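You operate a simulated robot arm through the tools that you are given. There is no shell and no other tool. Be economical: measure what you need, move in short steps, check, and stop when the job is done.

You run a simulated robot arm. Do the job below in one go: nothing can be reset, and whatever is moved stays where it is left.

JOB
Open the bushing drawer, take the gold eyelet from the inside of the bushing drawer and leave it in the inside of the carton on the packing table, then shut the drawer. Then pull the bench drawer open. Do these in the order given.

Only the result counts: the job must be done as asked and must still hold three seconds after the hand-in. Knocking over, shifting, dropping, spilling or breaking anything else fails it.

ROBOT AND FRAMES
A 7-joint arm with a vacuum gripper on a trunk, on a base that drives. Base frame: it is fixed to the floor where the robot stands at the start and does not move with it; the origin is under the middle of the robot, x ahead of it, y to its left, z up; the surface under the hand at the start is at about z = 0.83. Lengths are in m, angles in rad, forces in N, time in s.
With the tool pointing down near the work surface it reaches from about 0.1 to 0.76 m from the robot's upright axis, wherever it stands. Its first joint turns from -2.897 to 2.897 rad. Places, roughly: bench drawer [1.3, 0.4, 0.7]; bushing drawer [0.7, 0, 0.7]; gold eyelet (4x4x2 cm) [0.6, -0.1, 0.7]; inside of the carton on the packing table (19x25 c [2.52, -3.18, 0.84]. Payload 1.88 kg.
Tool frame: the origin (TCP) lies in the middle of the cups' lips, and z points out of the cups. The gripper has 1 cup of 0.032 m across, covering 0.032 by 0.032 m (tool x, y); the bellows give 0.014 m. With the vacuum on, a cup seals on a smooth face that it is pressed against (1 to 4 N); it does not hold porous or soft things. The pull reaches 41 N.
Orientation is told as [roll, pitch, yaw] about the base's x, y, z axes, in that order, counted from this pose: with the cups facing straight down, the tool's x points along the base's -x, its y along +y and its z along -z.

CONTROLS
- The arm moves only by the tool step_arm. Its arguments are lists of equal length, an entry for each row: "vacuum": the vacuum: 1 switches it on, -1 off; "offset": the shift along the tool's x, y, z in m, a list of three; "delta_rot": the turn, a rotation vector about the tool's x, y, z in rad, a list of three. In form: {"vacuum": [vacuum, ...], "offset": [[x, y, z], ...], "delta_rot": [[rx, ry, rz], ...]}. A call has 1 to 12 rows; each row is the pose to reach, as a shift and turn from the pose commanded when the call began, along the tool's axes at that moment. Rows are played at 5 a second. More than 0.05 m and 0.15 rad between two rows, or a gripper value outside its range, and nothing of the call is played. Where a pose cannot be reached the arm comes as near as it can. A force on the tool above 40 N (or 10 N above the force at the start of the call, whichever is more), or a blocked arm, ends the call early, and 0.2 s more pass. The pull builds up within a second once a cup has sealed. Time passes only in rows, and 0.2 s behind the last, so rows that repeat a pose give it time. The reply holds the time, the measured pose of the TCP, the force on the tool along the base axes and the pull of the vacuum, in the units named above and with some noise, with the torque about the TCP (base axes, N m) and any sound that the robot's microphone picked up.
- Cameras (640 x 400 px; columns grow to the right, rows downward): "scene" is now at [0.0121, 0.1387, 1.3329]; the picture's right is [-0.32, -0.95, 0.00], its down [-0.74, 0.25, -0.62] and it looks along [0.59, -0.20, -0.78] (base axes); focal length 270 px, centre (320, 200). "wrist" rides on the gripper at [0.082, 0.014, -0.216] in the tool frame; the picture's right is [-0.17, 0.99, 0.00], its down [-0.91, -0.15, -0.37] and it looks along [-0.37, -0.06, 0.93] (tool axes); focal length 243 px, centre (320, 200).
- snapshot(camera): a new picture of that camera. The clock stands still meanwhile.
- move_column(by): slides the trunk up (or, below 0, down) by that many m; the arm and the scene camera ride with it, the base frame stays. It gives what a move gives, with no picture.
- drive_base(legs): drives the robot by 1 to 6 legs, each [ahead, left, turn to the left] in m, m and rad, along the robot's own axes; the way and the turn of a leg run together, so that a leg with both is an arc; at most 1.5 m and 3.142 rad a leg. The arm and the cameras ride along, it lands a little off, and it stops where it bumps. It gives what a move gives.
- pan_tilt(pan, tilt): turns the head with the scene camera to pan (to the left, within 2.705 rad either way) and tilt (down, from -0.506 to 1.204), counted from straight ahead of the robot. It gives what a move gives.
- measure_at(camera, pixels): for up to 12 pixels [column, row] of the newest picture of that camera ("zoom" is the newest enlarged one), the place [x, y, z] in the base frame of the surface seen there, good to about 0.002 m. The clock stands still meanwhile.
- zoom(camera, box): a new picture of the part [left, top, right, bottom] of that camera's present view, enlarged. The clock stands still meanwhile.
- job_done(): hands the job in; it is judged then, once.

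Work in short steps. Measure before you move; look again where a grasp or a placing could have gone wrong, and mend it. You have 110 turns and 78 pictures in all, those below and enlarged ones among them. Switch the vacuum off and draw the arm clear of the work before you hand the job in, unless the task says otherwise; then end with one line.

The tools are called after ">>>" as name(argument=value, ...) on one line, values as JSON. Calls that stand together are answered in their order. step_arm: Moves the arm, as the interface text tells. Its arguments: {"type":"object","properties":{"vacuum":{"type":"array","items":{"type":"number"}},"offset":{"type":"array","items":{"type":"array","items":{"type":"number"}}},"delta_rot":{"type":"array","items":{"type":"array","items":{"type":"number"}}}},"required":["vacuum","offset","delta_rot"]} The other tools are called the same way: move_column (by) slides the trunk up or down; drive_base (legs) drives the base; pan_tilt (pan, tilt) turns the head that bears the scene camera; snapshot (camera) takes a picture; measure_at (camera, pixels) gives the place of the surface under pixels of a picture; zoom (camera, box) takes an enlarged picture of a part of a camera's view; job_done () hands the job in.

At the start:

```text
time: 0.0
position: [0.5595, 0.0824, 0.876]
tcp_rot: [0.001, -0.001, 0.0]
contact_force: [0.1, -0.1, 0.1]
wrist_torque: [-0.01, 0.03, 0.0]
pull: 0.1
trunk travel left (down, up): [-0.3, 0.29]
robot x, y, heading: [-0.0003, 0.0029, 0.001]
head pan, tilt: [-0.33, 0.895]
```

scene: 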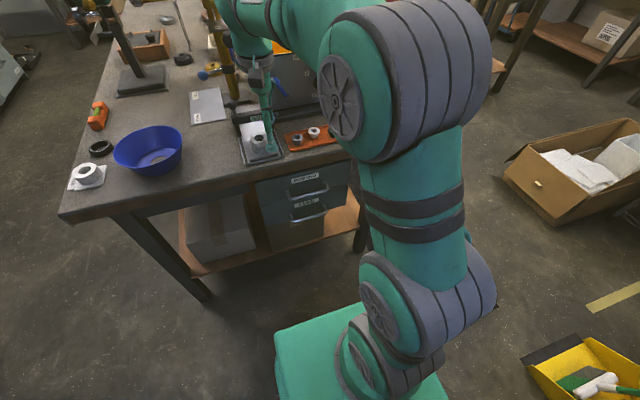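
wrist: 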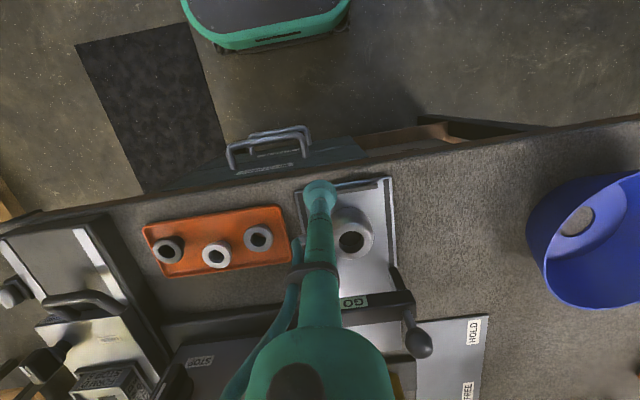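

The scene shows two drawer handles near (308,190) and (308,212); I zoom in there to read the labels.

>>> zoom(camera="scene", box=[230, 110, 390, 260])

>>> zoom(camera="wrist", box=[140, 90, 400, 260])

```text
2.67 times, centred on (310, 185) of scene
```

zoom: 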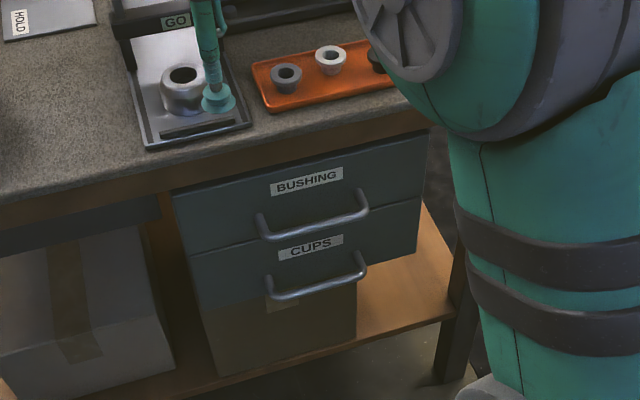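

```text
2.35 times, centred on (270, 175) of wrist
```

zoom: 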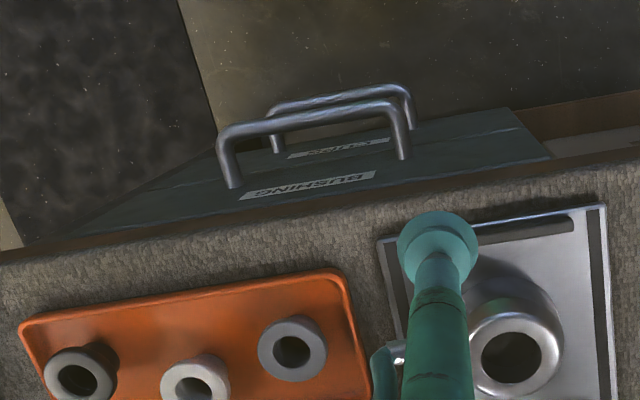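

The top drawer is labelled BUSHING. I measure its face, label and handle.

>>> measure_at(camera="scene", pixels=[[265, 189], [340, 174], [305, 178], [306, 187], [308, 193], [288, 190], [326, 184], [257, 184], [350, 162], [262, 205], [300, 205], [280, 183]])

>>> measure_at(camera="zoom", pixels=[[305, 117], [224, 140], [398, 110], [310, 185], [310, 165], [395, 158], [235, 185], [300, 222], [340, 95], [100, 240], [540, 150]])

```text
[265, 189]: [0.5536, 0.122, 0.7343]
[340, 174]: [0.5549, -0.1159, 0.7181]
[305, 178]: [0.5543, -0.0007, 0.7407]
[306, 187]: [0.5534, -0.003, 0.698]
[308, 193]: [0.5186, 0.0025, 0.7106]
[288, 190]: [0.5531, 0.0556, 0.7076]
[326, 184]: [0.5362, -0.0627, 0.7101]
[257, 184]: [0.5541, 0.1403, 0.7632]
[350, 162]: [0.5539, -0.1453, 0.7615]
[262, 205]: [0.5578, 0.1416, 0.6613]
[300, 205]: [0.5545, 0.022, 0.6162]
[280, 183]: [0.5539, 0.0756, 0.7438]
```

```text
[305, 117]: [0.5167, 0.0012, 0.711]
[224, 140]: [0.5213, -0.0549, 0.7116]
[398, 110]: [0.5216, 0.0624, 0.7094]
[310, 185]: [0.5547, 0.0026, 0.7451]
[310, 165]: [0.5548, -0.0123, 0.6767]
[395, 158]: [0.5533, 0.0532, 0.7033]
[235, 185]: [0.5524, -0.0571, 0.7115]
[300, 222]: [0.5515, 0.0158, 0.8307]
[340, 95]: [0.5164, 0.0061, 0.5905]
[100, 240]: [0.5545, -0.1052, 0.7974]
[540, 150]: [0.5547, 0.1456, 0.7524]
```

The BUSHING face is the plane x≈0.554 (z 0.665–0.765), with its handle bar at x≈0.516, z≈0.71. I raise the tool clear of the bench and look around before backing up.

>>> step_arm(vacuum=[-1, -1, -1], offset=[[0, 0, -0.05], [0, 0, -0.1], [0, 0, -0.12]], delta_rot=[[0, 0, 0], [0, 0, 0], [0, 0, 0]])

>>> pan_tilt(pan=2.6, tilt=0.6)

>>> snapshot(camera="scene")

>>> pan_tilt(pan=-1.2, tilt=0.4)

>>> snapshot(camera="scene")

>>> pan_tilt(pan=0.3, tilt=0.4)

>>> snapshot(camera="scene")

```text
time: 0.8
position: [0.5585, 0.0801, 0.9946]
tcp_rot: [0.0, 0.001, 0.001]
contact_force: [-0.3, -0.4, 0.5]
wrist_torque: [0.03, 0.01, 0.01]
pull: 0.0
trunk travel left (down, up): [-0.3, 0.29]
robot x, y, heading: [0.0001, -0.0029, -0.001]
head pan, tilt: [-0.33, 0.895]
```

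```text
time: 3.4
position: [0.5597, 0.081, 0.9949]
tcp_rot: [0.0, 0.0, 0.0]
contact_force: [0.5, 0.8, 0.3]
wrist_torque: [0.0, 0.0, 0.01]
pull: 0.1
trunk travel left (down, up): [-0.3, 0.29]
robot x, y, heading: [-0.0016, 0.0017, 0.005]
head pan, tilt: [2.601, 0.6]
```

```text
73 pictures are left
```

scene: 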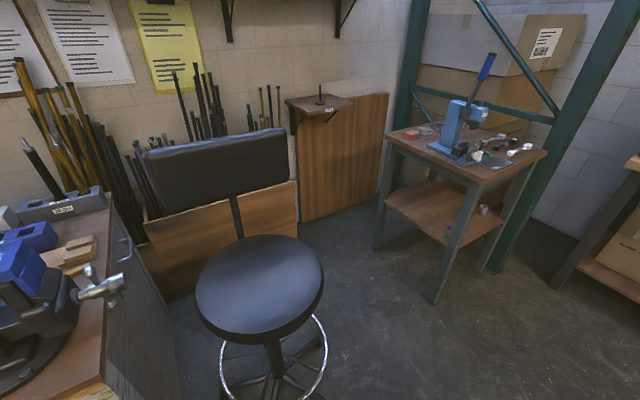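

```text
time: 6.5
position: [0.5587, 0.0802, 0.9946]
tcp_rot: [0.0, 0.0, 0.0]
contact_force: [0.9, -0.3, -0.2]
wrist_torque: [-0.02, -0.01, -0.05]
pull: 0.2
trunk travel left (down, up): [-0.3, 0.29]
robot x, y, heading: [0.0003, 0.0027, 0.003]
head pan, tilt: [-1.201, 0.4]
```

```text
72 pictures are left
```

scene: 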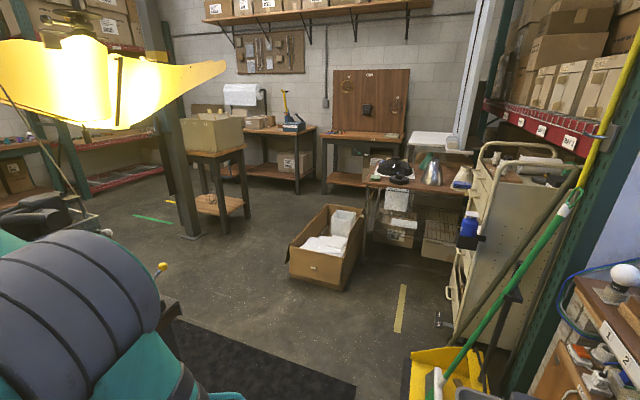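

```text
time: 8.1
position: [0.5609, 0.0801, 0.9943]
tcp_rot: [0.0, -0.001, 0.002]
contact_force: [0.1, 0.0, -0.5]
wrist_torque: [-0.01, 0.0, -0.04]
pull: 0.1
trunk travel left (down, up): [-0.3, 0.29]
robot x, y, heading: [0.0018, -0.003, 0.0]
head pan, tilt: [0.3, 0.4]
```

```text
71 pictures are left
```

scene: 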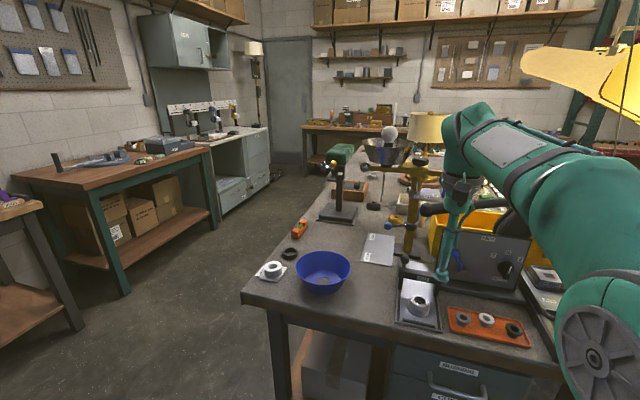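

The bench runs along x, so the bench drawer is on its left side, and a stool stands behind-left. I look again to measure how far the stool is before backing.

>>> pan_tilt(pan=2.7, tilt=0.9)

>>> snapshot(camera="scene")

>>> measure_at(camera="scene", pixels=[[320, 300], [300, 250], [250, 250], [400, 300], [350, 350], [300, 380], [420, 380], [500, 380]])

```text
time: 10.3
position: [0.5594, 0.0804, 0.9952]
tcp_rot: [0.0, 0.001, 0.001]
contact_force: [0.3, -0.3, 0.4]
wrist_torque: [-0.02, 0.0, 0.01]
pull: 0.1
trunk travel left (down, up): [-0.3, 0.29]
robot x, y, heading: [-0.0009, 0.0026, 0.001]
head pan, tilt: [2.7, 0.901]
```

```text
70 pictures are left
```

scene: 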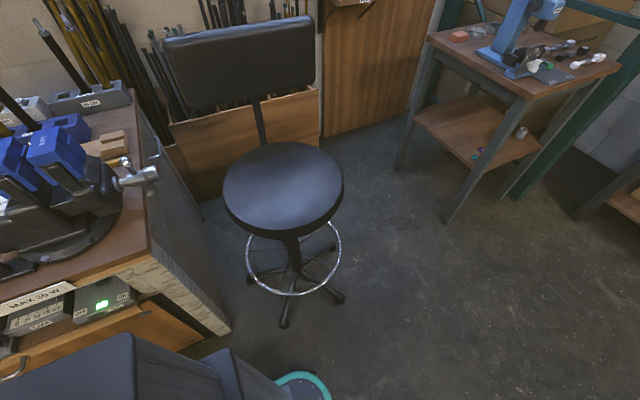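

```text
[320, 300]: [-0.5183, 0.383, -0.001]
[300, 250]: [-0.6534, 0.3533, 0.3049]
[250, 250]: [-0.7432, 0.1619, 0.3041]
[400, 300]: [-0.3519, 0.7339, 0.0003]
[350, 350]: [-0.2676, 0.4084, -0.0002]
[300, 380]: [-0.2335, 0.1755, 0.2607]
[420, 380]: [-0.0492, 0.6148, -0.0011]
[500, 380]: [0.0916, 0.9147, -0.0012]
```

I measure the stool's nearest feet and the cabinet behind the robot.

>>> measure_at(camera="scene", pixels=[[285, 325], [342, 299], [338, 200], [280, 235], [290, 292], [226, 330], [150, 260], [60, 315], [130, 345], [15, 370], [250, 280], [310, 375]])

```text
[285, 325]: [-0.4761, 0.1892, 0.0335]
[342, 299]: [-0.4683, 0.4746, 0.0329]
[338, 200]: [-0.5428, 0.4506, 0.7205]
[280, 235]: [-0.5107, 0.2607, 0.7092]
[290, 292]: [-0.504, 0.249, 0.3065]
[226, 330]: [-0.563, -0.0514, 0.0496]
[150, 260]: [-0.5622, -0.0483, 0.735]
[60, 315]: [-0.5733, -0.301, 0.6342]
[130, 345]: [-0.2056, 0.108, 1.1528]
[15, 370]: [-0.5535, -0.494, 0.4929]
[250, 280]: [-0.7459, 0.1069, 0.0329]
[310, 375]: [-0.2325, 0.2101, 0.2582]
```

The stool's nearest foot is at x≈-0.476 and the base rear at ≈-0.235, so backing 0.12 m is safe. I back up and turn the head to the drawer.

>>> drive_base(legs=[[-0.12, 0, 0]])

>>> pan_tilt(pan=-0.1, tilt=0.8)

>>> snapshot(camera="scene")

```text
time: 11.5
position: [0.4399, 0.0799, 0.9934]
tcp_rot: [0.0, -0.001, 0.0]
contact_force: [-0.8, -0.5, 0.2]
wrist_torque: [0.0, 0.04, 0.0]
pull: 0.0
trunk travel left (down, up): [-0.3, 0.29]
robot x, y, heading: [-0.1167, -0.0005, -0.007]
head pan, tilt: [2.7, 0.901]
```

```text
time: 14.0
position: [0.4407, 0.0801, 0.9949]
tcp_rot: [0.0, 0.0, 0.0]
contact_force: [-0.2, 0.4, 0.0]
wrist_torque: [-0.01, -0.01, -0.02]
pull: 0.0
trunk travel left (down, up): [-0.3, 0.29]
robot x, y, heading: [-0.1163, 0.0021, -0.005]
head pan, tilt: [-0.099, 0.799]
```

```text
69 pictures are left
```

scene: 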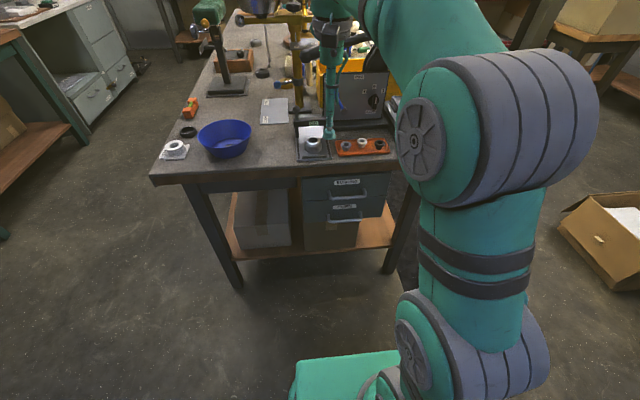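

I turn the tool to face forward (+x) in small rows while staying above bench height.

>>> step_arm(vacuum=[-1, -1, -1, -1, -1, -1, -1, -1, -1, -1, -1], offset=[[0, 0, 0], [-0.01, 0, 0], [-0.02, 0, 0], [-0.03, 0, 0], [-0.04, 0, 0], [-0.05, 0, 0], [-0.05, 0, 0], [-0.05, 0, 0], [-0.05, 0, 0], [-0.05, 0, 0], [-0.05, 0, 0]], delta_rot=[[0, -0.143, 0], [0, -0.286, 0], [0, -0.428, 0], [0, -0.571, 0], [0, -0.714, 0], [0, -0.857, 0], [0, -1.0, 0], [0, -1.142, 0], [0, -1.285, 0], [0, -1.428, 0], [0, -1.571, 0]])

>>> snapshot(camera="scene")

>>> snapshot(camera="wrist")

```text
time: 16.0
position: [0.5332, 0.0805, 0.8961]
tcp_rot: [-0.078, -1.035, 0.042]
contact_force: [-0.1, -0.6, -0.1]
wrist_torque: [0.0, -0.05, 0.02]
pull: 0.1
trunk travel left (down, up): [-0.3, 0.29]
robot x, y, heading: [-0.1196, 0.0003, 0.003]
head pan, tilt: [-0.099, 0.799]
stopped in row 9: the arm was blocked; the commanded pose is now the measured one
```

```text
68 pictures are left
```

scene: 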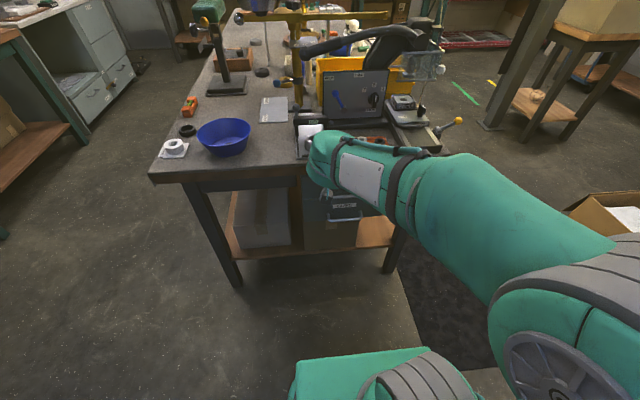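

```text
67 pictures are left
```

wrist: 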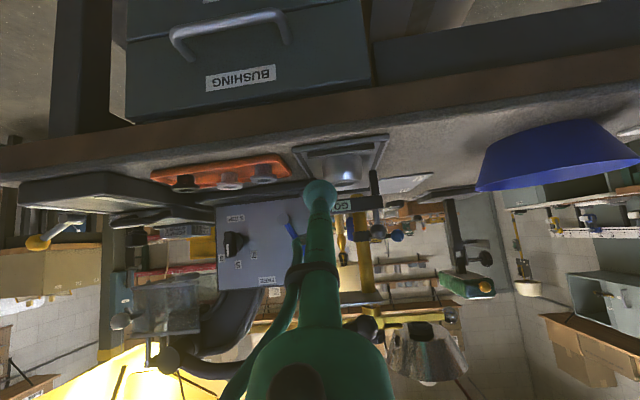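

The wrist joint hit its limit with the forearm steep (pitch only -1.035). I back up another 0.05 m so the cup clears the bench edge and handle, then lower the column so the forearm levels out.

>>> drive_base(legs=[[-0.06, 0, 0]])

>>> move_column(by=-0.2)

>>> step_arm(vacuum=[-1, -1, -1, -1], offset=[[-0.02, 0, -0.01], [-0.04, 0, -0.02], [-0.06, 0, -0.03], [-0.08, 0, -0.04]], delta_rot=[[0, -0.13, 0], [0, -0.26, 0], [0, -0.39, 0], [0, -0.53, 0]])

>>> snapshot(camera="scene")

```text
time: 16.9
position: [0.4715, 0.0801, 0.8906]
tcp_rot: [-0.085, -1.019, 0.046]
contact_force: [-0.8, -0.2, -0.5]
wrist_torque: [0.04, 0.01, -0.02]
pull: 0.1
trunk travel left (down, up): [-0.3, 0.29]
robot x, y, heading: [-0.179, -0.0019, 0.003]
head pan, tilt: [-0.099, 0.799]
```

```text
time: 19.1
position: [0.4765, 0.0805, 0.6779]
tcp_rot: [-0.09, -0.998, 0.052]
contact_force: [-0.1, 0.4, -0.8]
wrist_torque: [0.01, 0.01, -0.04]
pull: 0.0
trunk travel left (down, up): [-0.1, 0.49]
robot x, y, heading: [-0.1792, -0.0056, 0.001]
head pan, tilt: [-0.099, 0.799]
```

```text
time: 19.6
position: [0.4887, 0.0717, 0.5597]
tcp_rot: [-0.207, -0.927, 0.141]
contact_force: [-0.6, 0.7, -0.8]
wrist_torque: [-0.01, -0.1, 0.02]
pull: 0.0
trunk travel left (down, up): [-0.1, 0.49]
robot x, y, heading: [-0.1816, 0.0023, -0.006]
head pan, tilt: [-0.099, 0.799]
stopped in row 2: the arm was blocked; the commanded pose is now the measured one
```

```text
66 pictures are left
```

scene: 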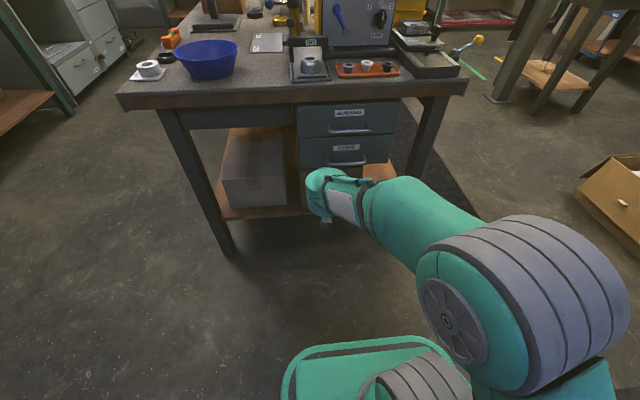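

The forearm still points too far down. I raise and retract the cup slightly so the forearm levels, then I'll try turning further.

>>> step_arm(vacuum=[-1, -1, -1, -1], offset=[[-0.015, 0, -0.035], [-0.045, 0, -0.065], [-0.075, 0, -0.09], [-0.102, 0, -0.114]], delta_rot=[[0, 0, 0], [0, 0, 0], [0, 0, 0], [0, 0, 0]])

```text
time: 20.8
position: [0.4545, 0.089, 0.6824]
tcp_rot: [-0.225, -0.876, 0.158]
contact_force: [-0.4, 0.0, 0.4]
wrist_torque: [0.02, 0.01, -0.04]
pull: 0.0
trunk travel left (down, up): [-0.1, 0.49]
robot x, y, heading: [-0.1825, -0.0009, 0.002]
head pan, tilt: [-0.099, 0.799]
stopped in row 4: the arm was blocked; the commanded pose is now the measured one
```

Forward-facing is limited by the wrist. A better way is to face the drawer sideways from the robot (elbow/forearm roll), so I return the tool to straight down, raise the column and reposition the base.

>>> step_arm(vacuum=[-1, -1, -1, -1, -1, -1, -1, -1], offset=[[0, 0, 0], [0, 0, 0], [0, 0, 0], [0, 0, 0], [0, 0, 0], [0, 0, 0], [0, 0, 0], [0, 0, 0]], delta_rot=[[-0.0201, 0.1266, 0.007], [-0.0403, 0.2531, 0.0139], [-0.0604, 0.3797, 0.0209], [-0.0805, 0.5062, 0.0278], [-0.1006, 0.6328, 0.0348], [-0.1208, 0.7593, 0.0417], [-0.1409, 0.8859, 0.0487], [-0.1409, 0.8859, 0.0487]])

>>> pan_tilt(pan=-1.2, tilt=0.8)

>>> snapshot(camera="scene")

```text
time: 22.6
position: [0.4501, 0.0903, 0.6956]
tcp_rot: [0.003, -0.016, 0.0]
contact_force: [-0.8, -0.5, 0.2]
wrist_torque: [-0.03, -0.02, -0.01]
pull: 0.0
trunk travel left (down, up): [-0.1, 0.49]
robot x, y, heading: [-0.182, -0.0032, 0.0]
head pan, tilt: [-0.099, 0.799]
```

```text
time: 24.0
position: [0.4506, 0.0898, 0.6952]
tcp_rot: [0.004, -0.017, 0.0]
contact_force: [0.4, 0.2, -0.1]
wrist_torque: [0.01, 0.03, -0.01]
pull: 0.1
trunk travel left (down, up): [-0.1, 0.49]
robot x, y, heading: [-0.1791, 0.0033, -0.003]
head pan, tilt: [-1.201, 0.799]
```

```text
65 pictures are left
```

scene: 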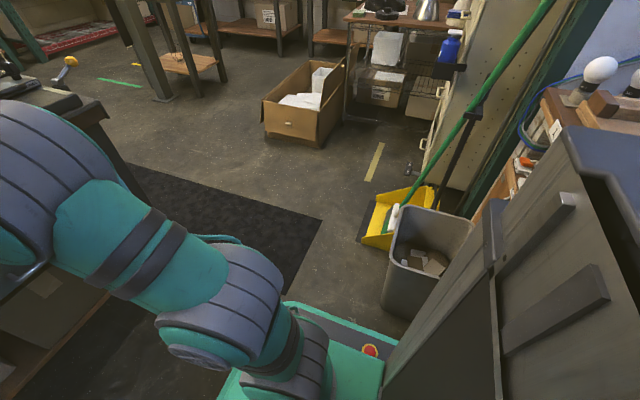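

I measure the obstacles on the right: bin, dustpan, floor box, trunk edge.

>>> measure_at(camera="scene", pixels=[[385, 305], [395, 215], [365, 240], [265, 130], [325, 145], [375, 160], [412, 185], [165, 100], [345, 330], [400, 340], [105, 110], [70, 62]])

```text
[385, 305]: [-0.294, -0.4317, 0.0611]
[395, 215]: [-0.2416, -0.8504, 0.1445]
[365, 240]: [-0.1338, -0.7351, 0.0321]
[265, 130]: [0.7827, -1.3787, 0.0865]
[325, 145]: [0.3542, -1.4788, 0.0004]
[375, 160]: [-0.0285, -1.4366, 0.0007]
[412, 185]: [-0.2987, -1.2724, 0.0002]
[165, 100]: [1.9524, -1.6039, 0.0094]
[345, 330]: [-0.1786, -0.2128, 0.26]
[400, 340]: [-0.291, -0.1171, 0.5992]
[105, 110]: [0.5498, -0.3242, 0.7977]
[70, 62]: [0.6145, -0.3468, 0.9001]
```

Clear path exists: bin at x≈-0.29, dustpan at (-0.13,-0.74). I raise the column, tuck the arm in, then drive to about (0.1,-0.42) and turn to heading +90°.

>>> move_column(by=0.2)

>>> step_arm(vacuum=[-1, -1, -1, -1, -1, -1], offset=[[0.04, 0, 0], [0.08, 0, -0.02], [0.12, 0.0, -0.04], [0.16, 0, -0.06], [0.2, 0, -0.06], [0.24, 0, -0.06]], delta_rot=[[0, 0, 0], [0, 0, 0], [0, 0, 0], [0, 0, 0], [0, 0, 0], [0, 0, 0]])

>>> drive_base(legs=[[0.28, 0, 0], [0, -0.42, 0], [0, 0, 1.571]])

>>> pan_tilt(pan=-0.6, tilt=0.7)

>>> snapshot(camera="scene")

```text
time: 26.1
position: [0.4498, 0.09, 0.8948]
tcp_rot: [0.004, -0.017, 0.001]
contact_force: [-0.5, -0.5, -0.8]
wrist_torque: [0.0, -0.02, 0.01]
pull: 0.0
trunk travel left (down, up): [-0.3, 0.29]
robot x, y, heading: [-0.1815, 0.0021, 0.003]
head pan, tilt: [-1.201, 0.799]
```

```text
time: 27.5
position: [0.2072, 0.0923, 0.9547]
tcp_rot: [0.005, -0.014, -0.002]
contact_force: [0.2, -0.1, 0.4]
wrist_torque: [-0.05, 0.07, 0.05]
pull: 0.1
trunk travel left (down, up): [-0.3, 0.29]
robot x, y, heading: [-0.1783, 0.0007, -0.0]
head pan, tilt: [-1.201, 0.799]
```

```text
time: 33.7
position: [0.3476, -0.1099, 0.9542]
tcp_rot: [0.003, -0.017, 0.692]
contact_force: [0.6, 0.3, 0.0]
wrist_torque: [0.03, 0.03, -0.01]
pull: 0.0
trunk travel left (down, up): [-0.3, 0.29]
robot x, y, heading: [0.1094, -0.4328, 0.696]
head pan, tilt: [-1.201, 0.799]
stopped in leg 3: the robot was blocked; the commanded pose is now the measured one
```

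```text
time: 34.7
position: [0.3473, -0.1102, 0.9535]
tcp_rot: [0.003, -0.017, 0.692]
contact_force: [0.3, -0.8, -0.6]
wrist_torque: [-0.01, 0.01, -0.03]
pull: 0.0
trunk travel left (down, up): [-0.3, 0.29]
robot x, y, heading: [0.1068, -0.4277, 0.699]
head pan, tilt: [-0.6, 0.7]
```

```text
64 pictures are left
```

scene: 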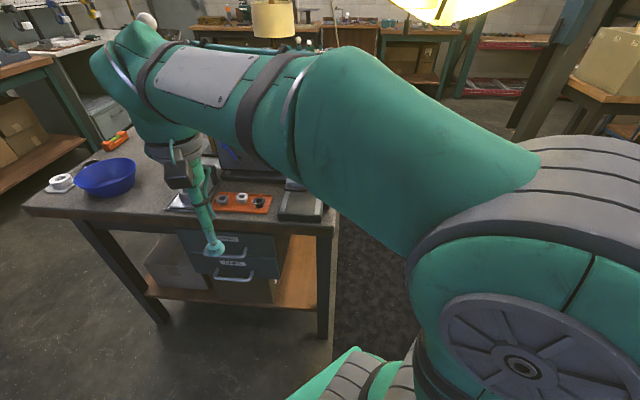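

The turn was blocked at heading 0.70. I look behind to see what the base touched.

>>> pan_tilt(pan=2.6, tilt=1.1)

>>> snapshot(camera="scene")

>>> pan_tilt(pan=-2.4, tilt=1.1)

>>> snapshot(camera="scene")

```text
time: 37.4
position: [0.3456, -0.1098, 0.9543]
tcp_rot: [0.004, -0.018, 0.694]
contact_force: [0.6, 0.1, 0.5]
wrist_torque: [0.01, 0.01, 0.0]
pull: 0.0
trunk travel left (down, up): [-0.3, 0.29]
robot x, y, heading: [0.1066, -0.4331, 0.693]
head pan, tilt: [2.601, 1.1]
```

```text
63 pictures are left
```

scene: 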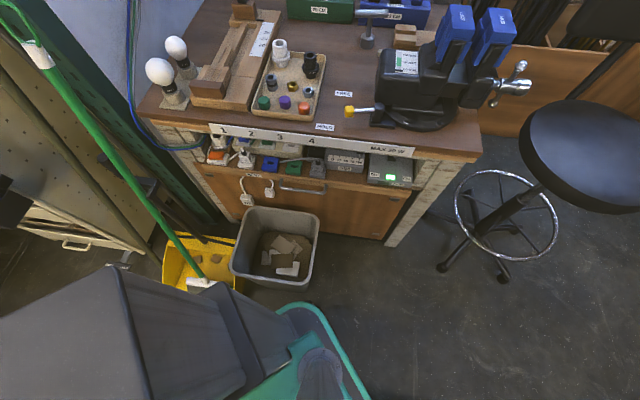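

```text
time: 41.4
position: [0.346, -0.1091, 0.9541]
tcp_rot: [0.003, -0.017, 0.693]
contact_force: [0.3, 0.4, -0.1]
wrist_torque: [0.0, 0.03, -0.03]
pull: 0.0
trunk travel left (down, up): [-0.3, 0.29]
robot x, y, heading: [0.107, -0.4265, 0.69]
head pan, tilt: [-2.4, 1.1]
```

```text
62 pictures are left
```

scene: 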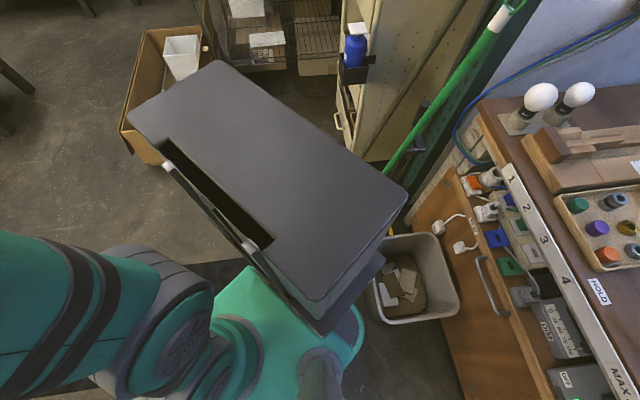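

I measure the bin and base edges to see whether the bin moved.

>>> measure_at(camera="scene", pixels=[[388, 322], [366, 290], [455, 308], [432, 238], [358, 330], [355, 312], [345, 360], [384, 245], [370, 265]])

```text
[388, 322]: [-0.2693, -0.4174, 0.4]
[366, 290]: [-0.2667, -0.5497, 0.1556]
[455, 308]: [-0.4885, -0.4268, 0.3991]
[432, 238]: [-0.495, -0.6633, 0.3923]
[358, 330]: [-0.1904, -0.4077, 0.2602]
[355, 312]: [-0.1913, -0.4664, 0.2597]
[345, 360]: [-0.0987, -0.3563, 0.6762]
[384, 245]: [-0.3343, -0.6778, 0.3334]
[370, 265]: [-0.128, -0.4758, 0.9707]
```

The bin seems untouched with a gap (~0.07 m). I check the dustpan and broom handle versus the trunk cabinet.

>>> measure_at(camera="scene", pixels=[[404, 188], [132, 120], [220, 65], [310, 298], [395, 165], [420, 130], [383, 255], [393, 212], [402, 205], [215, 310], [155, 150], [150, 75]])

```text
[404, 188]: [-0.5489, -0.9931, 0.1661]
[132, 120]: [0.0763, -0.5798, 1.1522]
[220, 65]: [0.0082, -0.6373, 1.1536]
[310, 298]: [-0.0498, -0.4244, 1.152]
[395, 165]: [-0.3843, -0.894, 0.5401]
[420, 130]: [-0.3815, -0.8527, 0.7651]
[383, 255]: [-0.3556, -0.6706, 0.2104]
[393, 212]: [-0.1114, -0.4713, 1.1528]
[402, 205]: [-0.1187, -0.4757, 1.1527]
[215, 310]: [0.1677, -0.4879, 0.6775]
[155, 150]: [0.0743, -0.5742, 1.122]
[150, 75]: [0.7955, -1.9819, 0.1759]
```

Nothing behind touches visibly. I check the front-right side near the bench leg.

>>> pan_tilt(pan=-0.7, tilt=1.2)

>>> snapshot(camera="scene")

>>> pan_tilt(pan=-1.7, tilt=1.2)

>>> snapshot(camera="scene")

```text
time: 43.1
position: [0.3461, -0.109, 0.9544]
tcp_rot: [0.004, -0.016, 0.692]
contact_force: [0.0, 0.1, 0.1]
wrist_torque: [0.01, -0.02, -0.06]
pull: 0.0
trunk travel left (down, up): [-0.3, 0.29]
robot x, y, heading: [0.105, -0.4289, 0.699]
head pan, tilt: [-0.7, 1.201]
```

```text
61 pictures are left
```

scene: 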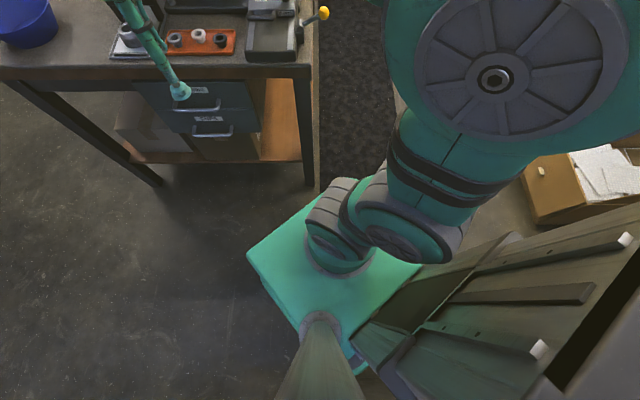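

```text
time: 44.4
position: [0.346, -0.1096, 0.9541]
tcp_rot: [0.002, -0.016, 0.695]
contact_force: [-0.4, 0.0, 0.3]
wrist_torque: [0.0, 0.0, 0.01]
pull: 0.1
trunk travel left (down, up): [-0.3, 0.29]
robot x, y, heading: [0.1068, -0.4279, 0.695]
head pan, tilt: [-1.7, 1.201]
```

```text
60 pictures are left
```

scene: 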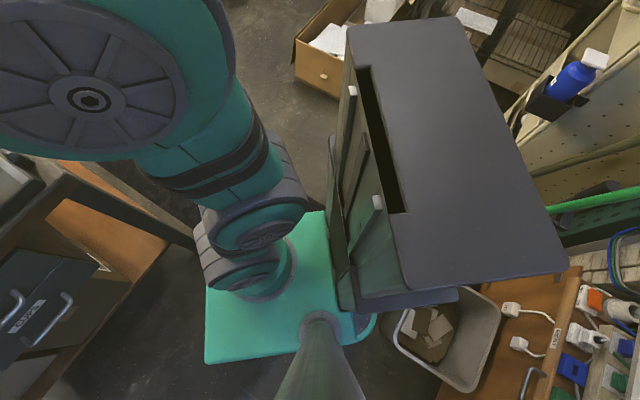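

I measure the base corner and bench leg in this latest region using another view.

>>> measure_at(camera="scene", pixels=[[207, 360], [208, 290], [225, 215], [320, 212], [180, 240], [350, 355], [370, 335], [160, 240], [310, 110], [440, 290]])

>>> pan_tilt(pan=-0.5, tilt=1.2)

>>> zoom(camera="scene", box=[240, 60, 480, 290])

>>> measure_at(camera="scene", pixels=[[350, 185], [340, 200], [370, 220], [310, 250], [400, 190], [420, 230], [330, 180]])

```text
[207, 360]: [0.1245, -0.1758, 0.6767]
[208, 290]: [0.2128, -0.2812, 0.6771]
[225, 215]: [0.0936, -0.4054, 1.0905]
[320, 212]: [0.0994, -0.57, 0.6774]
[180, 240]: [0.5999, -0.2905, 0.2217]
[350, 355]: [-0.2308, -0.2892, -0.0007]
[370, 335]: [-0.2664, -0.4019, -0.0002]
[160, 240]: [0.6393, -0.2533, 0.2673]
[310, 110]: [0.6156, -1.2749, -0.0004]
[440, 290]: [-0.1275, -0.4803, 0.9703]
```

```text
time: 45.8
position: [0.3459, -0.1098, 0.9537]
tcp_rot: [0.003, -0.017, 0.69]
contact_force: [-0.6, -0.3, -0.1]
wrist_torque: [0.01, -0.03, -0.02]
pull: 0.0
trunk travel left (down, up): [-0.3, 0.29]
robot x, y, heading: [0.1071, -0.4319, 0.697]
head pan, tilt: [-0.499, 1.201]
```

```text
1.74 times, centred on (360, 175) of scene
```

zoom: 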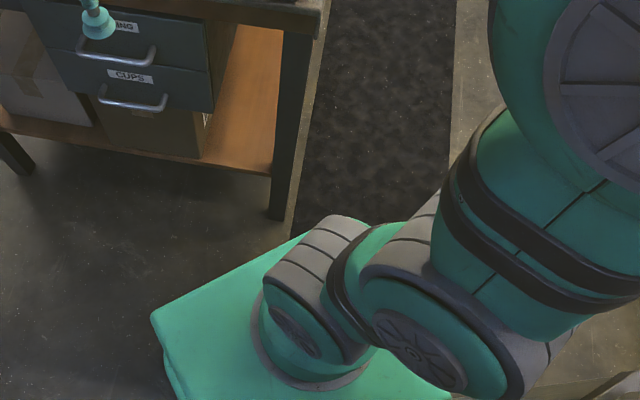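

```text
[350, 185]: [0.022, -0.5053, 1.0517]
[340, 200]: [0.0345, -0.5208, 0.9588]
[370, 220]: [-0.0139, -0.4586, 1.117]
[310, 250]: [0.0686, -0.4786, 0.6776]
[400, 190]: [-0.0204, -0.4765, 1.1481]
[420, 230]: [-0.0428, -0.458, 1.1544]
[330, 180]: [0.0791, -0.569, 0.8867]
```

I look upward to see whether the elbow met the lamp.

>>> pan_tilt(pan=-0.7, tilt=0.0)

>>> snapshot(camera="scene")

>>> measure_at(camera="scene", pixels=[[400, 150], [450, 120], [350, 200], [500, 250], [300, 150]])

```text
time: 47.2
position: [0.3457, -0.1098, 0.9546]
tcp_rot: [0.003, -0.017, 0.693]
contact_force: [0.3, -0.2, 0.2]
wrist_torque: [0.0, 0.02, -0.01]
pull: 0.1
trunk travel left (down, up): [-0.3, 0.29]
robot x, y, heading: [0.1031, -0.4291, 0.696]
head pan, tilt: [-0.7, 0.0]
```

```text
58 pictures are left
```

scene: 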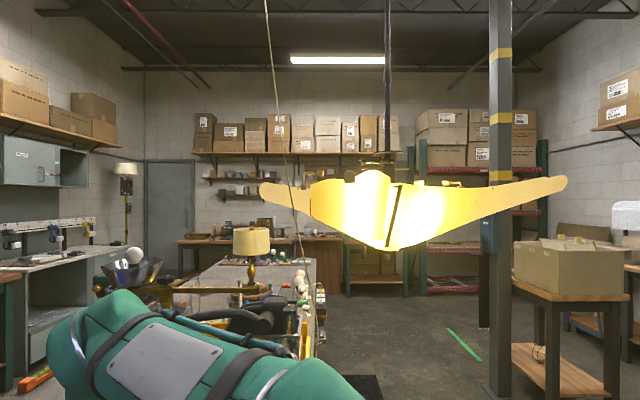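

```text
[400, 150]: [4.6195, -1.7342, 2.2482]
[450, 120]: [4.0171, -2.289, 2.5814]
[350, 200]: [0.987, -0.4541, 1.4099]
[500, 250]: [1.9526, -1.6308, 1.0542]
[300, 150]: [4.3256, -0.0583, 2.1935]
```

The lamp is far away; the likely contact was the base's rear-right corner with the dustpan. I move ahead a bit, then finish the turn.

>>> drive_base(legs=[[0.11, 0, 0]])

>>> pan_tilt(pan=-2.7, tilt=0.9)

>>> snapshot(camera="scene")

```text
time: 48.4
position: [0.4304, -0.041, 0.954]
tcp_rot: [0.003, -0.018, 0.691]
contact_force: [0.1, 0.7, -0.1]
wrist_torque: [-0.01, 0.01, 0.0]
pull: 0.1
trunk travel left (down, up): [-0.3, 0.29]
robot x, y, heading: [0.1941, -0.3592, 0.691]
head pan, tilt: [-0.7, 0.0]
```

```text
time: 50.3
position: [0.4317, -0.0413, 0.9548]
tcp_rot: [0.004, -0.018, 0.691]
contact_force: [0.1, -0.1, -0.9]
wrist_torque: [0.0, 0.0, -0.01]
pull: 0.0
trunk travel left (down, up): [-0.3, 0.29]
robot x, y, heading: [0.1931, -0.3597, 0.691]
head pan, tilt: [-2.7, 0.901]
```

```text
57 pictures are left
```

scene: 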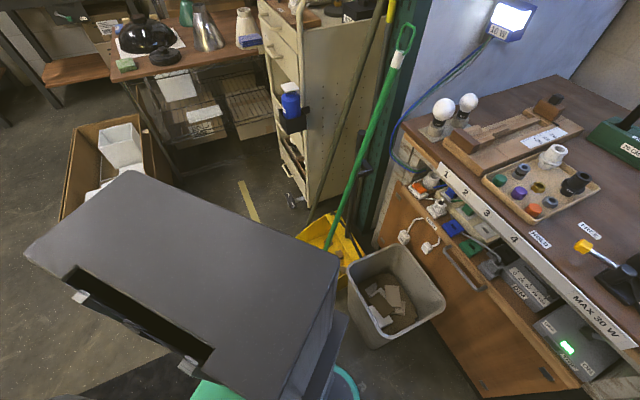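

The bin, dustpan and broom look undisturbed. I measure the dustpan's near corners, then continue the turn.

>>> measure_at(camera="scene", pixels=[[298, 237], [318, 213], [342, 270], [348, 282], [330, 235]])

>>> drive_base(legs=[[0, 0, 0.44], [0, 0, 0.44]])

```text
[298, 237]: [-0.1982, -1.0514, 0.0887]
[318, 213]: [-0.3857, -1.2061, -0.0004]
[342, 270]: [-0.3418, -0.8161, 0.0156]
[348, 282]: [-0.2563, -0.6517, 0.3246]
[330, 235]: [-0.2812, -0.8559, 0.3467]
```

```text
time: 53.2
position: [0.1068, 0.0311, 0.9539]
tcp_rot: [0.003, -0.017, 1.553]
contact_force: [-0.5, -0.5, -0.8]
wrist_torque: [0.0, -0.02, -0.02]
pull: 0.0
trunk travel left (down, up): [-0.3, 0.29]
robot x, y, heading: [0.1916, -0.3572, 1.551]
head pan, tilt: [-2.7, 0.901]
```

Turned to heading 1.55 at (0.19,-0.357). I check the dustpan and then the drawer.

>>> pan_tilt(pan=2.4, tilt=0.9)

>>> snapshot(camera="scene")

>>> pan_tilt(pan=-0.8, tilt=0.9)

>>> snapshot(camera="wrist")

```text
time: 57.2
position: [0.1066, 0.0309, 0.9538]
tcp_rot: [0.003, -0.018, 1.552]
contact_force: [0.7, -0.3, -0.8]
wrist_torque: [0.0, -0.02, -0.03]
pull: 0.1
trunk travel left (down, up): [-0.3, 0.29]
robot x, y, heading: [0.1887, -0.3573, 1.553]
head pan, tilt: [2.4, 0.901]
```

```text
56 pictures are left
```

scene: 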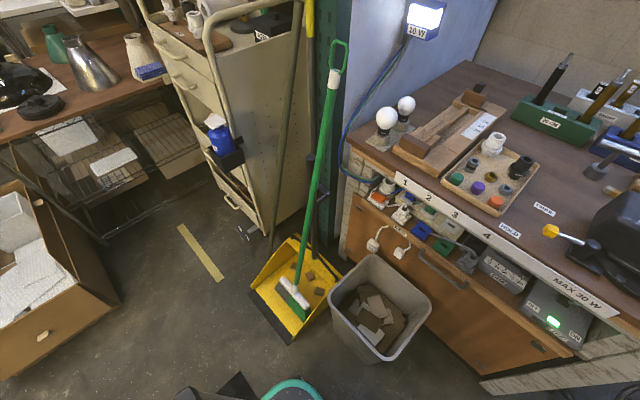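

```text
time: 60.0
position: [0.1066, 0.0313, 0.9545]
tcp_rot: [0.004, -0.017, 1.552]
contact_force: [-0.3, 0.2, 0.0]
wrist_torque: [-0.04, 0.0, -0.02]
pull: 0.1
trunk travel left (down, up): [-0.3, 0.29]
robot x, y, heading: [0.1915, -0.3561, 1.55]
head pan, tilt: [-0.799, 0.901]
```

```text
55 pictures are left
```

wrist: 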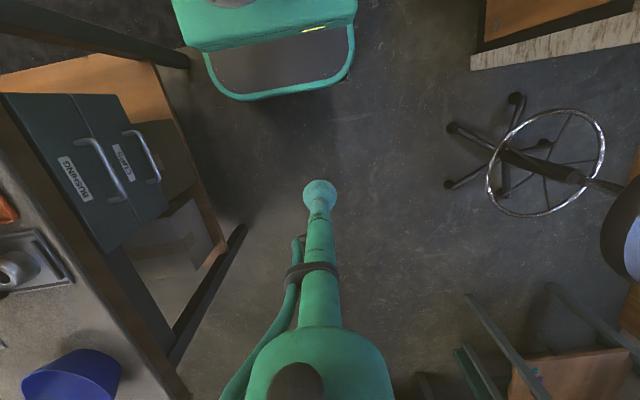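

All is intact. Now I roll the tool about its x so the cup faces +x, shifting toward x≈0.30, y≈0.05.

>>> step_arm(vacuum=[-1, -1, -1, -1, -1, -1, -1, -1, -1, -1, -1], offset=[[0, -0.02, 0], [0, -0.04, 0], [0, -0.06, 0], [-0.005, -0.08, 0], [-0.01, -0.1, 0], [-0.015, -0.12, 0], [-0.02, -0.14, 0], [-0.02, -0.16, 0], [-0.02, -0.18, 0], [-0.02, -0.2, 0], [-0.02, -0.2, 0]], delta_rot=[[0.143, 0, 0], [0.286, 0, 0], [0.428, 0, 0], [0.571, 0, 0], [0.714, 0, 0], [0.857, 0, 0], [1.0, 0, 0], [1.142, 0, 0], [1.285, 0, 0], [1.428, 0, 0], [1.571, 0, 0]])

>>> snapshot(camera="scene")

>>> snapshot(camera="wrist")

```text
time: 62.4
position: [0.3076, 0.0479, 0.957]
tcp_rot: [-1.57, -0.018, 1.555]
contact_force: [0.1, 0.4, 0.4]
wrist_torque: [-0.02, 0.05, 0.01]
pull: 0.1
trunk travel left (down, up): [-0.3, 0.29]
robot x, y, heading: [0.1902, -0.3598, 1.552]
head pan, tilt: [-0.799, 0.901]
```

```text
54 pictures are left
```

scene: 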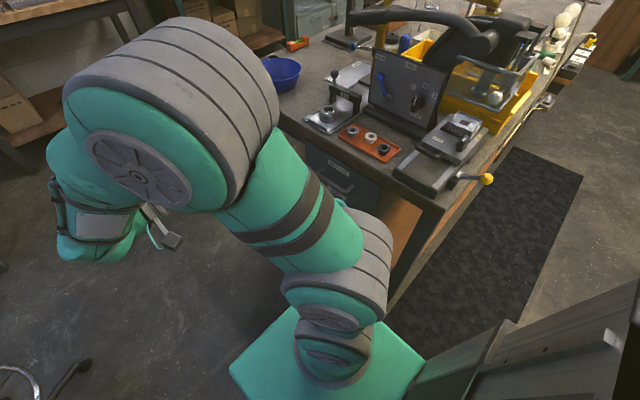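

```text
53 pictures are left
```

wrist: 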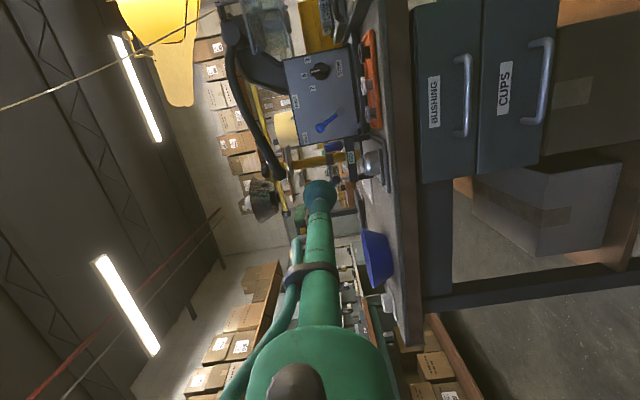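

The cup faces +x. I lower the column 0.21 m to align at z≈0.745 and approach the face to x≈0.53.

>>> move_column(by=-0.21)

>>> step_arm(vacuum=[-1, -1, -1, -1, -1], offset=[[-0.003, 0, 0.045], [-0.006, 0, 0.09], [-0.006, 0, 0.135], [-0.006, 0, 0.18], [-0.006, 0, 0.215]], delta_rot=[[0, 0, 0], [0, 0, 0], [0, 0, 0], [0, 0, 0], [0, 0, 0]])

>>> snapshot(camera="wrist")

```text
time: 64.6
position: [0.3072, 0.0481, 0.7477]
tcp_rot: [-1.568, -0.017, 1.554]
contact_force: [-0.6, -0.1, 0.2]
wrist_torque: [-0.01, -0.03, 0.01]
pull: 0.0
trunk travel left (down, up): [-0.09, 0.5]
robot x, y, heading: [0.1918, -0.3572, 1.557]
head pan, tilt: [-0.799, 0.901]
```

```text
time: 65.8
position: [0.5241, 0.0491, 0.7487]
tcp_rot: [-1.568, -0.018, 1.554]
contact_force: [-0.4, -0.1, -1.2]
wrist_torque: [0.01, 0.01, -0.04]
pull: 0.0
trunk travel left (down, up): [-0.09, 0.5]
robot x, y, heading: [0.1924, -0.3598, 1.555]
head pan, tilt: [-0.799, 0.901]
```

```text
52 pictures are left
```

wrist: 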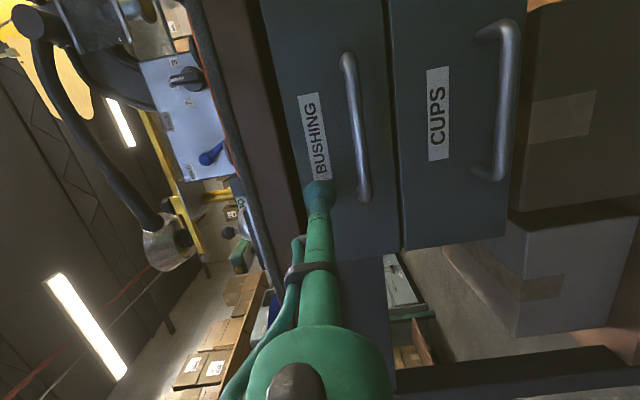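

The cup is just left of the label, above the handle. I lower 4 mm and press on with vacuum.

>>> step_arm(vacuum=[1, 1, 1, 1, 1, 1, 1, 1], offset=[[-0.003, 0.004, 0.01], [-0.003, 0.004, 0.02], [-0.003, 0.004, 0.028], [-0.003, 0.004, 0.032], [-0.003, 0.004, 0.035], [-0.003, 0.004, 0.035], [-0.003, 0.004, 0.035], [-0.003, 0.004, 0.035]], delta_rot=[[0, 0, 0], [0, 0, 0], [0, 0, 0], [0, 0, 0], [0, 0, 0], [0, 0, 0], [0, 0, 0], [0, 0, 0]])

```text
time: 67.6
position: [0.5577, 0.0523, 0.7399]
tcp_rot: [-1.568, -0.015, 1.552]
contact_force: [-18.5, -13.0, -7.1]
wrist_torque: [-0.01, -0.1, 0.53]
pull: 41.0
trunk travel left (down, up): [-0.09, 0.5]
robot x, y, heading: [0.1887, -0.3602, 1.552]
head pan, tilt: [-0.799, 0.901]
```

Sealed at full pull. I draw the drawer out slowly.

>>> step_arm(vacuum=[1, 1, 1, 1, 1], offset=[[0, 0, -0.005], [0, 0, -0.015], [0, 0, -0.025], [0, 0, -0.04], [0, 0, -0.055]], delta_rot=[[0, 0, 0], [0, 0, 0], [0, 0, 0], [0, 0, 0], [0, 0, 0]])

```text
time: 68.8
position: [0.5012, 0.0538, 0.7427]
tcp_rot: [-1.568, -0.02, 1.552]
contact_force: [1.3, -17.1, -10.7]
wrist_torque: [-0.08, -0.12, 0.42]
pull: 40.8
trunk travel left (down, up): [-0.09, 0.5]
robot x, y, heading: [0.1909, -0.359, 1.551]
head pan, tilt: [-0.799, 0.901]
```

The drawer moves; sideways strain -17 N builds, so I correct a few mm towards -y and down while pulling on.

>>> step_arm(vacuum=[1, 1, 1, 1, 1, 1], offset=[[0.003, 0.002, -0.02], [0.005, 0.002, -0.045], [0.006, 0.002, -0.07], [0.006, 0.002, -0.095], [0.007, 0.002, -0.12], [0.007, 0.002, -0.145]], delta_rot=[[0, 0, 0], [0, 0, 0], [0, 0, 0], [0, 0, 0], [0, 0, 0], [0, 0, 0]])

>>> snapshot(camera="wrist")

>>> snapshot(camera="scene")

```text
time: 70.2
position: [0.3556, 0.051, 0.7413]
tcp_rot: [-1.568, -0.018, 1.554]
contact_force: [0.3, 16.5, 13.6]
wrist_torque: [0.09, 0.05, -0.04]
pull: 40.5
trunk travel left (down, up): [-0.09, 0.5]
robot x, y, heading: [0.1894, -0.357, 1.558]
head pan, tilt: [-0.799, 0.901]
```

```text
51 pictures are left
```

wrist: 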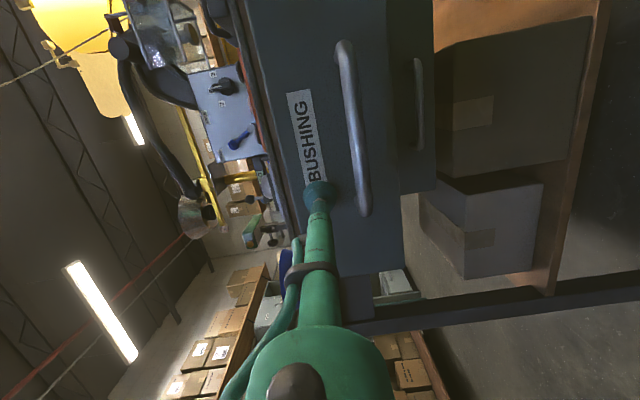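

```text
50 pictures are left
```

scene: 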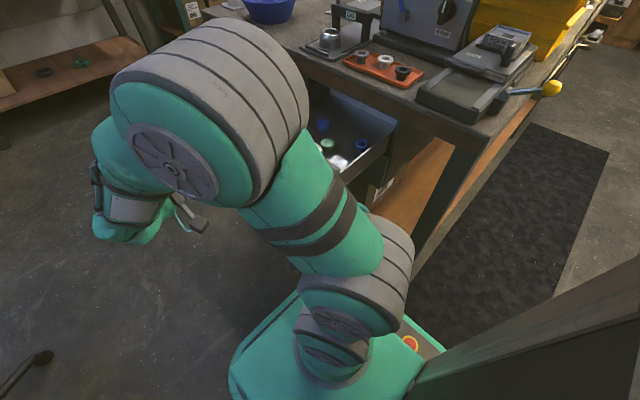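

The drawer is open by 0.20 m with parts visible inside. I relieve strain, release and back off.

>>> step_arm(vacuum=[1, -1, -1, -1, -1, -1, -1], offset=[[-0.003, -0.002, 0], [-0.003, -0.002, 0], [-0.003, -0.002, 0], [-0.003, -0.002, 0], [-0.003, -0.002, -0.02], [-0.003, -0.002, -0.05], [-0.003, -0.002, -0.09]], delta_rot=[[0, 0, 0], [0, 0, 0], [0, 0, 0], [0, 0, 0], [0, 0, 0], [0, 0, 0], [0, 0, 0]])

>>> move_column(by=0.21)

```text
time: 71.8
position: [0.2672, 0.0542, 0.7416]
tcp_rot: [-1.568, -0.015, 1.553]
contact_force: [-0.3, -0.4, 0.2]
wrist_torque: [-0.02, -0.01, -0.03]
pull: 0.1
trunk travel left (down, up): [-0.09, 0.5]
robot x, y, heading: [0.1948, -0.3588, 1.553]
head pan, tilt: [-0.799, 0.901]
```

```text
time: 74.0
position: [0.2663, 0.0542, 0.9533]
tcp_rot: [-1.567, -0.015, 1.555]
contact_force: [0.7, 0.5, -0.1]
wrist_torque: [-0.02, -0.02, 0.02]
pull: 0.0
trunk travel left (down, up): [-0.3, 0.29]
robot x, y, heading: [0.1895, -0.3541, 1.554]
head pan, tilt: [-0.799, 0.901]
```

I rotate the tool back to pointing down, ending over the open drawer, and take a wrist picture.

>>> step_arm(vacuum=[-1, -1, -1, -1, -1, -1, -1, -1, -1, -1, -1], offset=[[0, 0, 0.01], [0, 0, 0.02], [0, 0, 0.03], [0, 0, 0.04], [0, 0, 0.05], [0, 0, 0.06], [0, 0, 0.07], [0, 0, 0.08], [0.01, 0, 0.09], [0.02, 0, 0.1], [0.03, 0, 0.11]], delta_rot=[[-0.143, 0, 0], [-0.286, 0, 0], [-0.428, 0, 0], [-0.571, 0, 0], [-0.714, 0, 0], [-0.857, 0, 0], [-1.0, 0, 0], [-1.142, 0, 0], [-1.285, 0, 0], [-1.428, 0, 0], [-1.571, 0, 0]])

>>> snapshot(camera="wrist")

>>> snapshot(camera="scene")

```text
time: 76.5
position: [0.3756, 0.0222, 0.952]
tcp_rot: [0.004, -0.018, 1.554]
contact_force: [0.9, 0.3, 0.0]
wrist_torque: [0.01, -0.04, -0.05]
pull: 0.0
trunk travel left (down, up): [-0.3, 0.29]
robot x, y, heading: [0.1905, -0.3585, 1.554]
head pan, tilt: [-0.799, 0.901]
```

```text
49 pictures are left
```

wrist: 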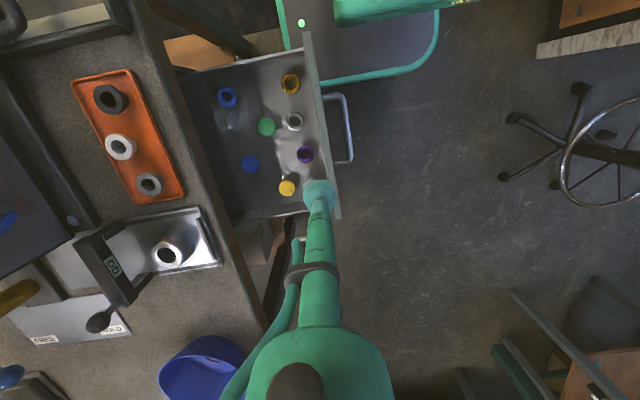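

```text
48 pictures are left
```

scene: 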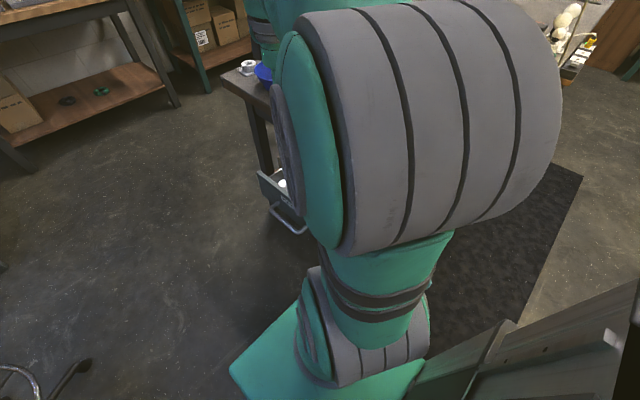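

Two yellowish parts: (290,83) and (288,188). I zoom to tell which is the gold eyelet.

>>> zoom(camera="wrist", box=[190, 50, 350, 220])

>>> measure_at(camera="wrist", pixels=[[290, 74], [290, 83], [283, 84], [298, 83], [290, 93], [288, 188], [285, 182], [305, 154], [270, 100], [312, 60], [310, 130], [255, 200]])

```text
2.35 times, centred on (270, 135) of wrist
```

zoom: 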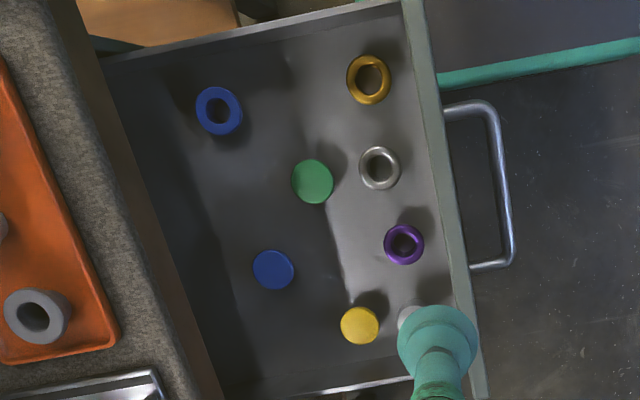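

```text
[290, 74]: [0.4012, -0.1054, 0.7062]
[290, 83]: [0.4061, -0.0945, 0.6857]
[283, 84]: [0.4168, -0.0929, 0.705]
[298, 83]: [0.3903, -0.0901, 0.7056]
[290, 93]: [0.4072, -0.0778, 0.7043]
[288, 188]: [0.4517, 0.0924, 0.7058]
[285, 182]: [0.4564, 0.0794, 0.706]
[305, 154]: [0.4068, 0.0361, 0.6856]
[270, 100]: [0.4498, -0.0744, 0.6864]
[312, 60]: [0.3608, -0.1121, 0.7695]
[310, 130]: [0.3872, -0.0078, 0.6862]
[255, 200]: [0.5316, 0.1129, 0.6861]
```

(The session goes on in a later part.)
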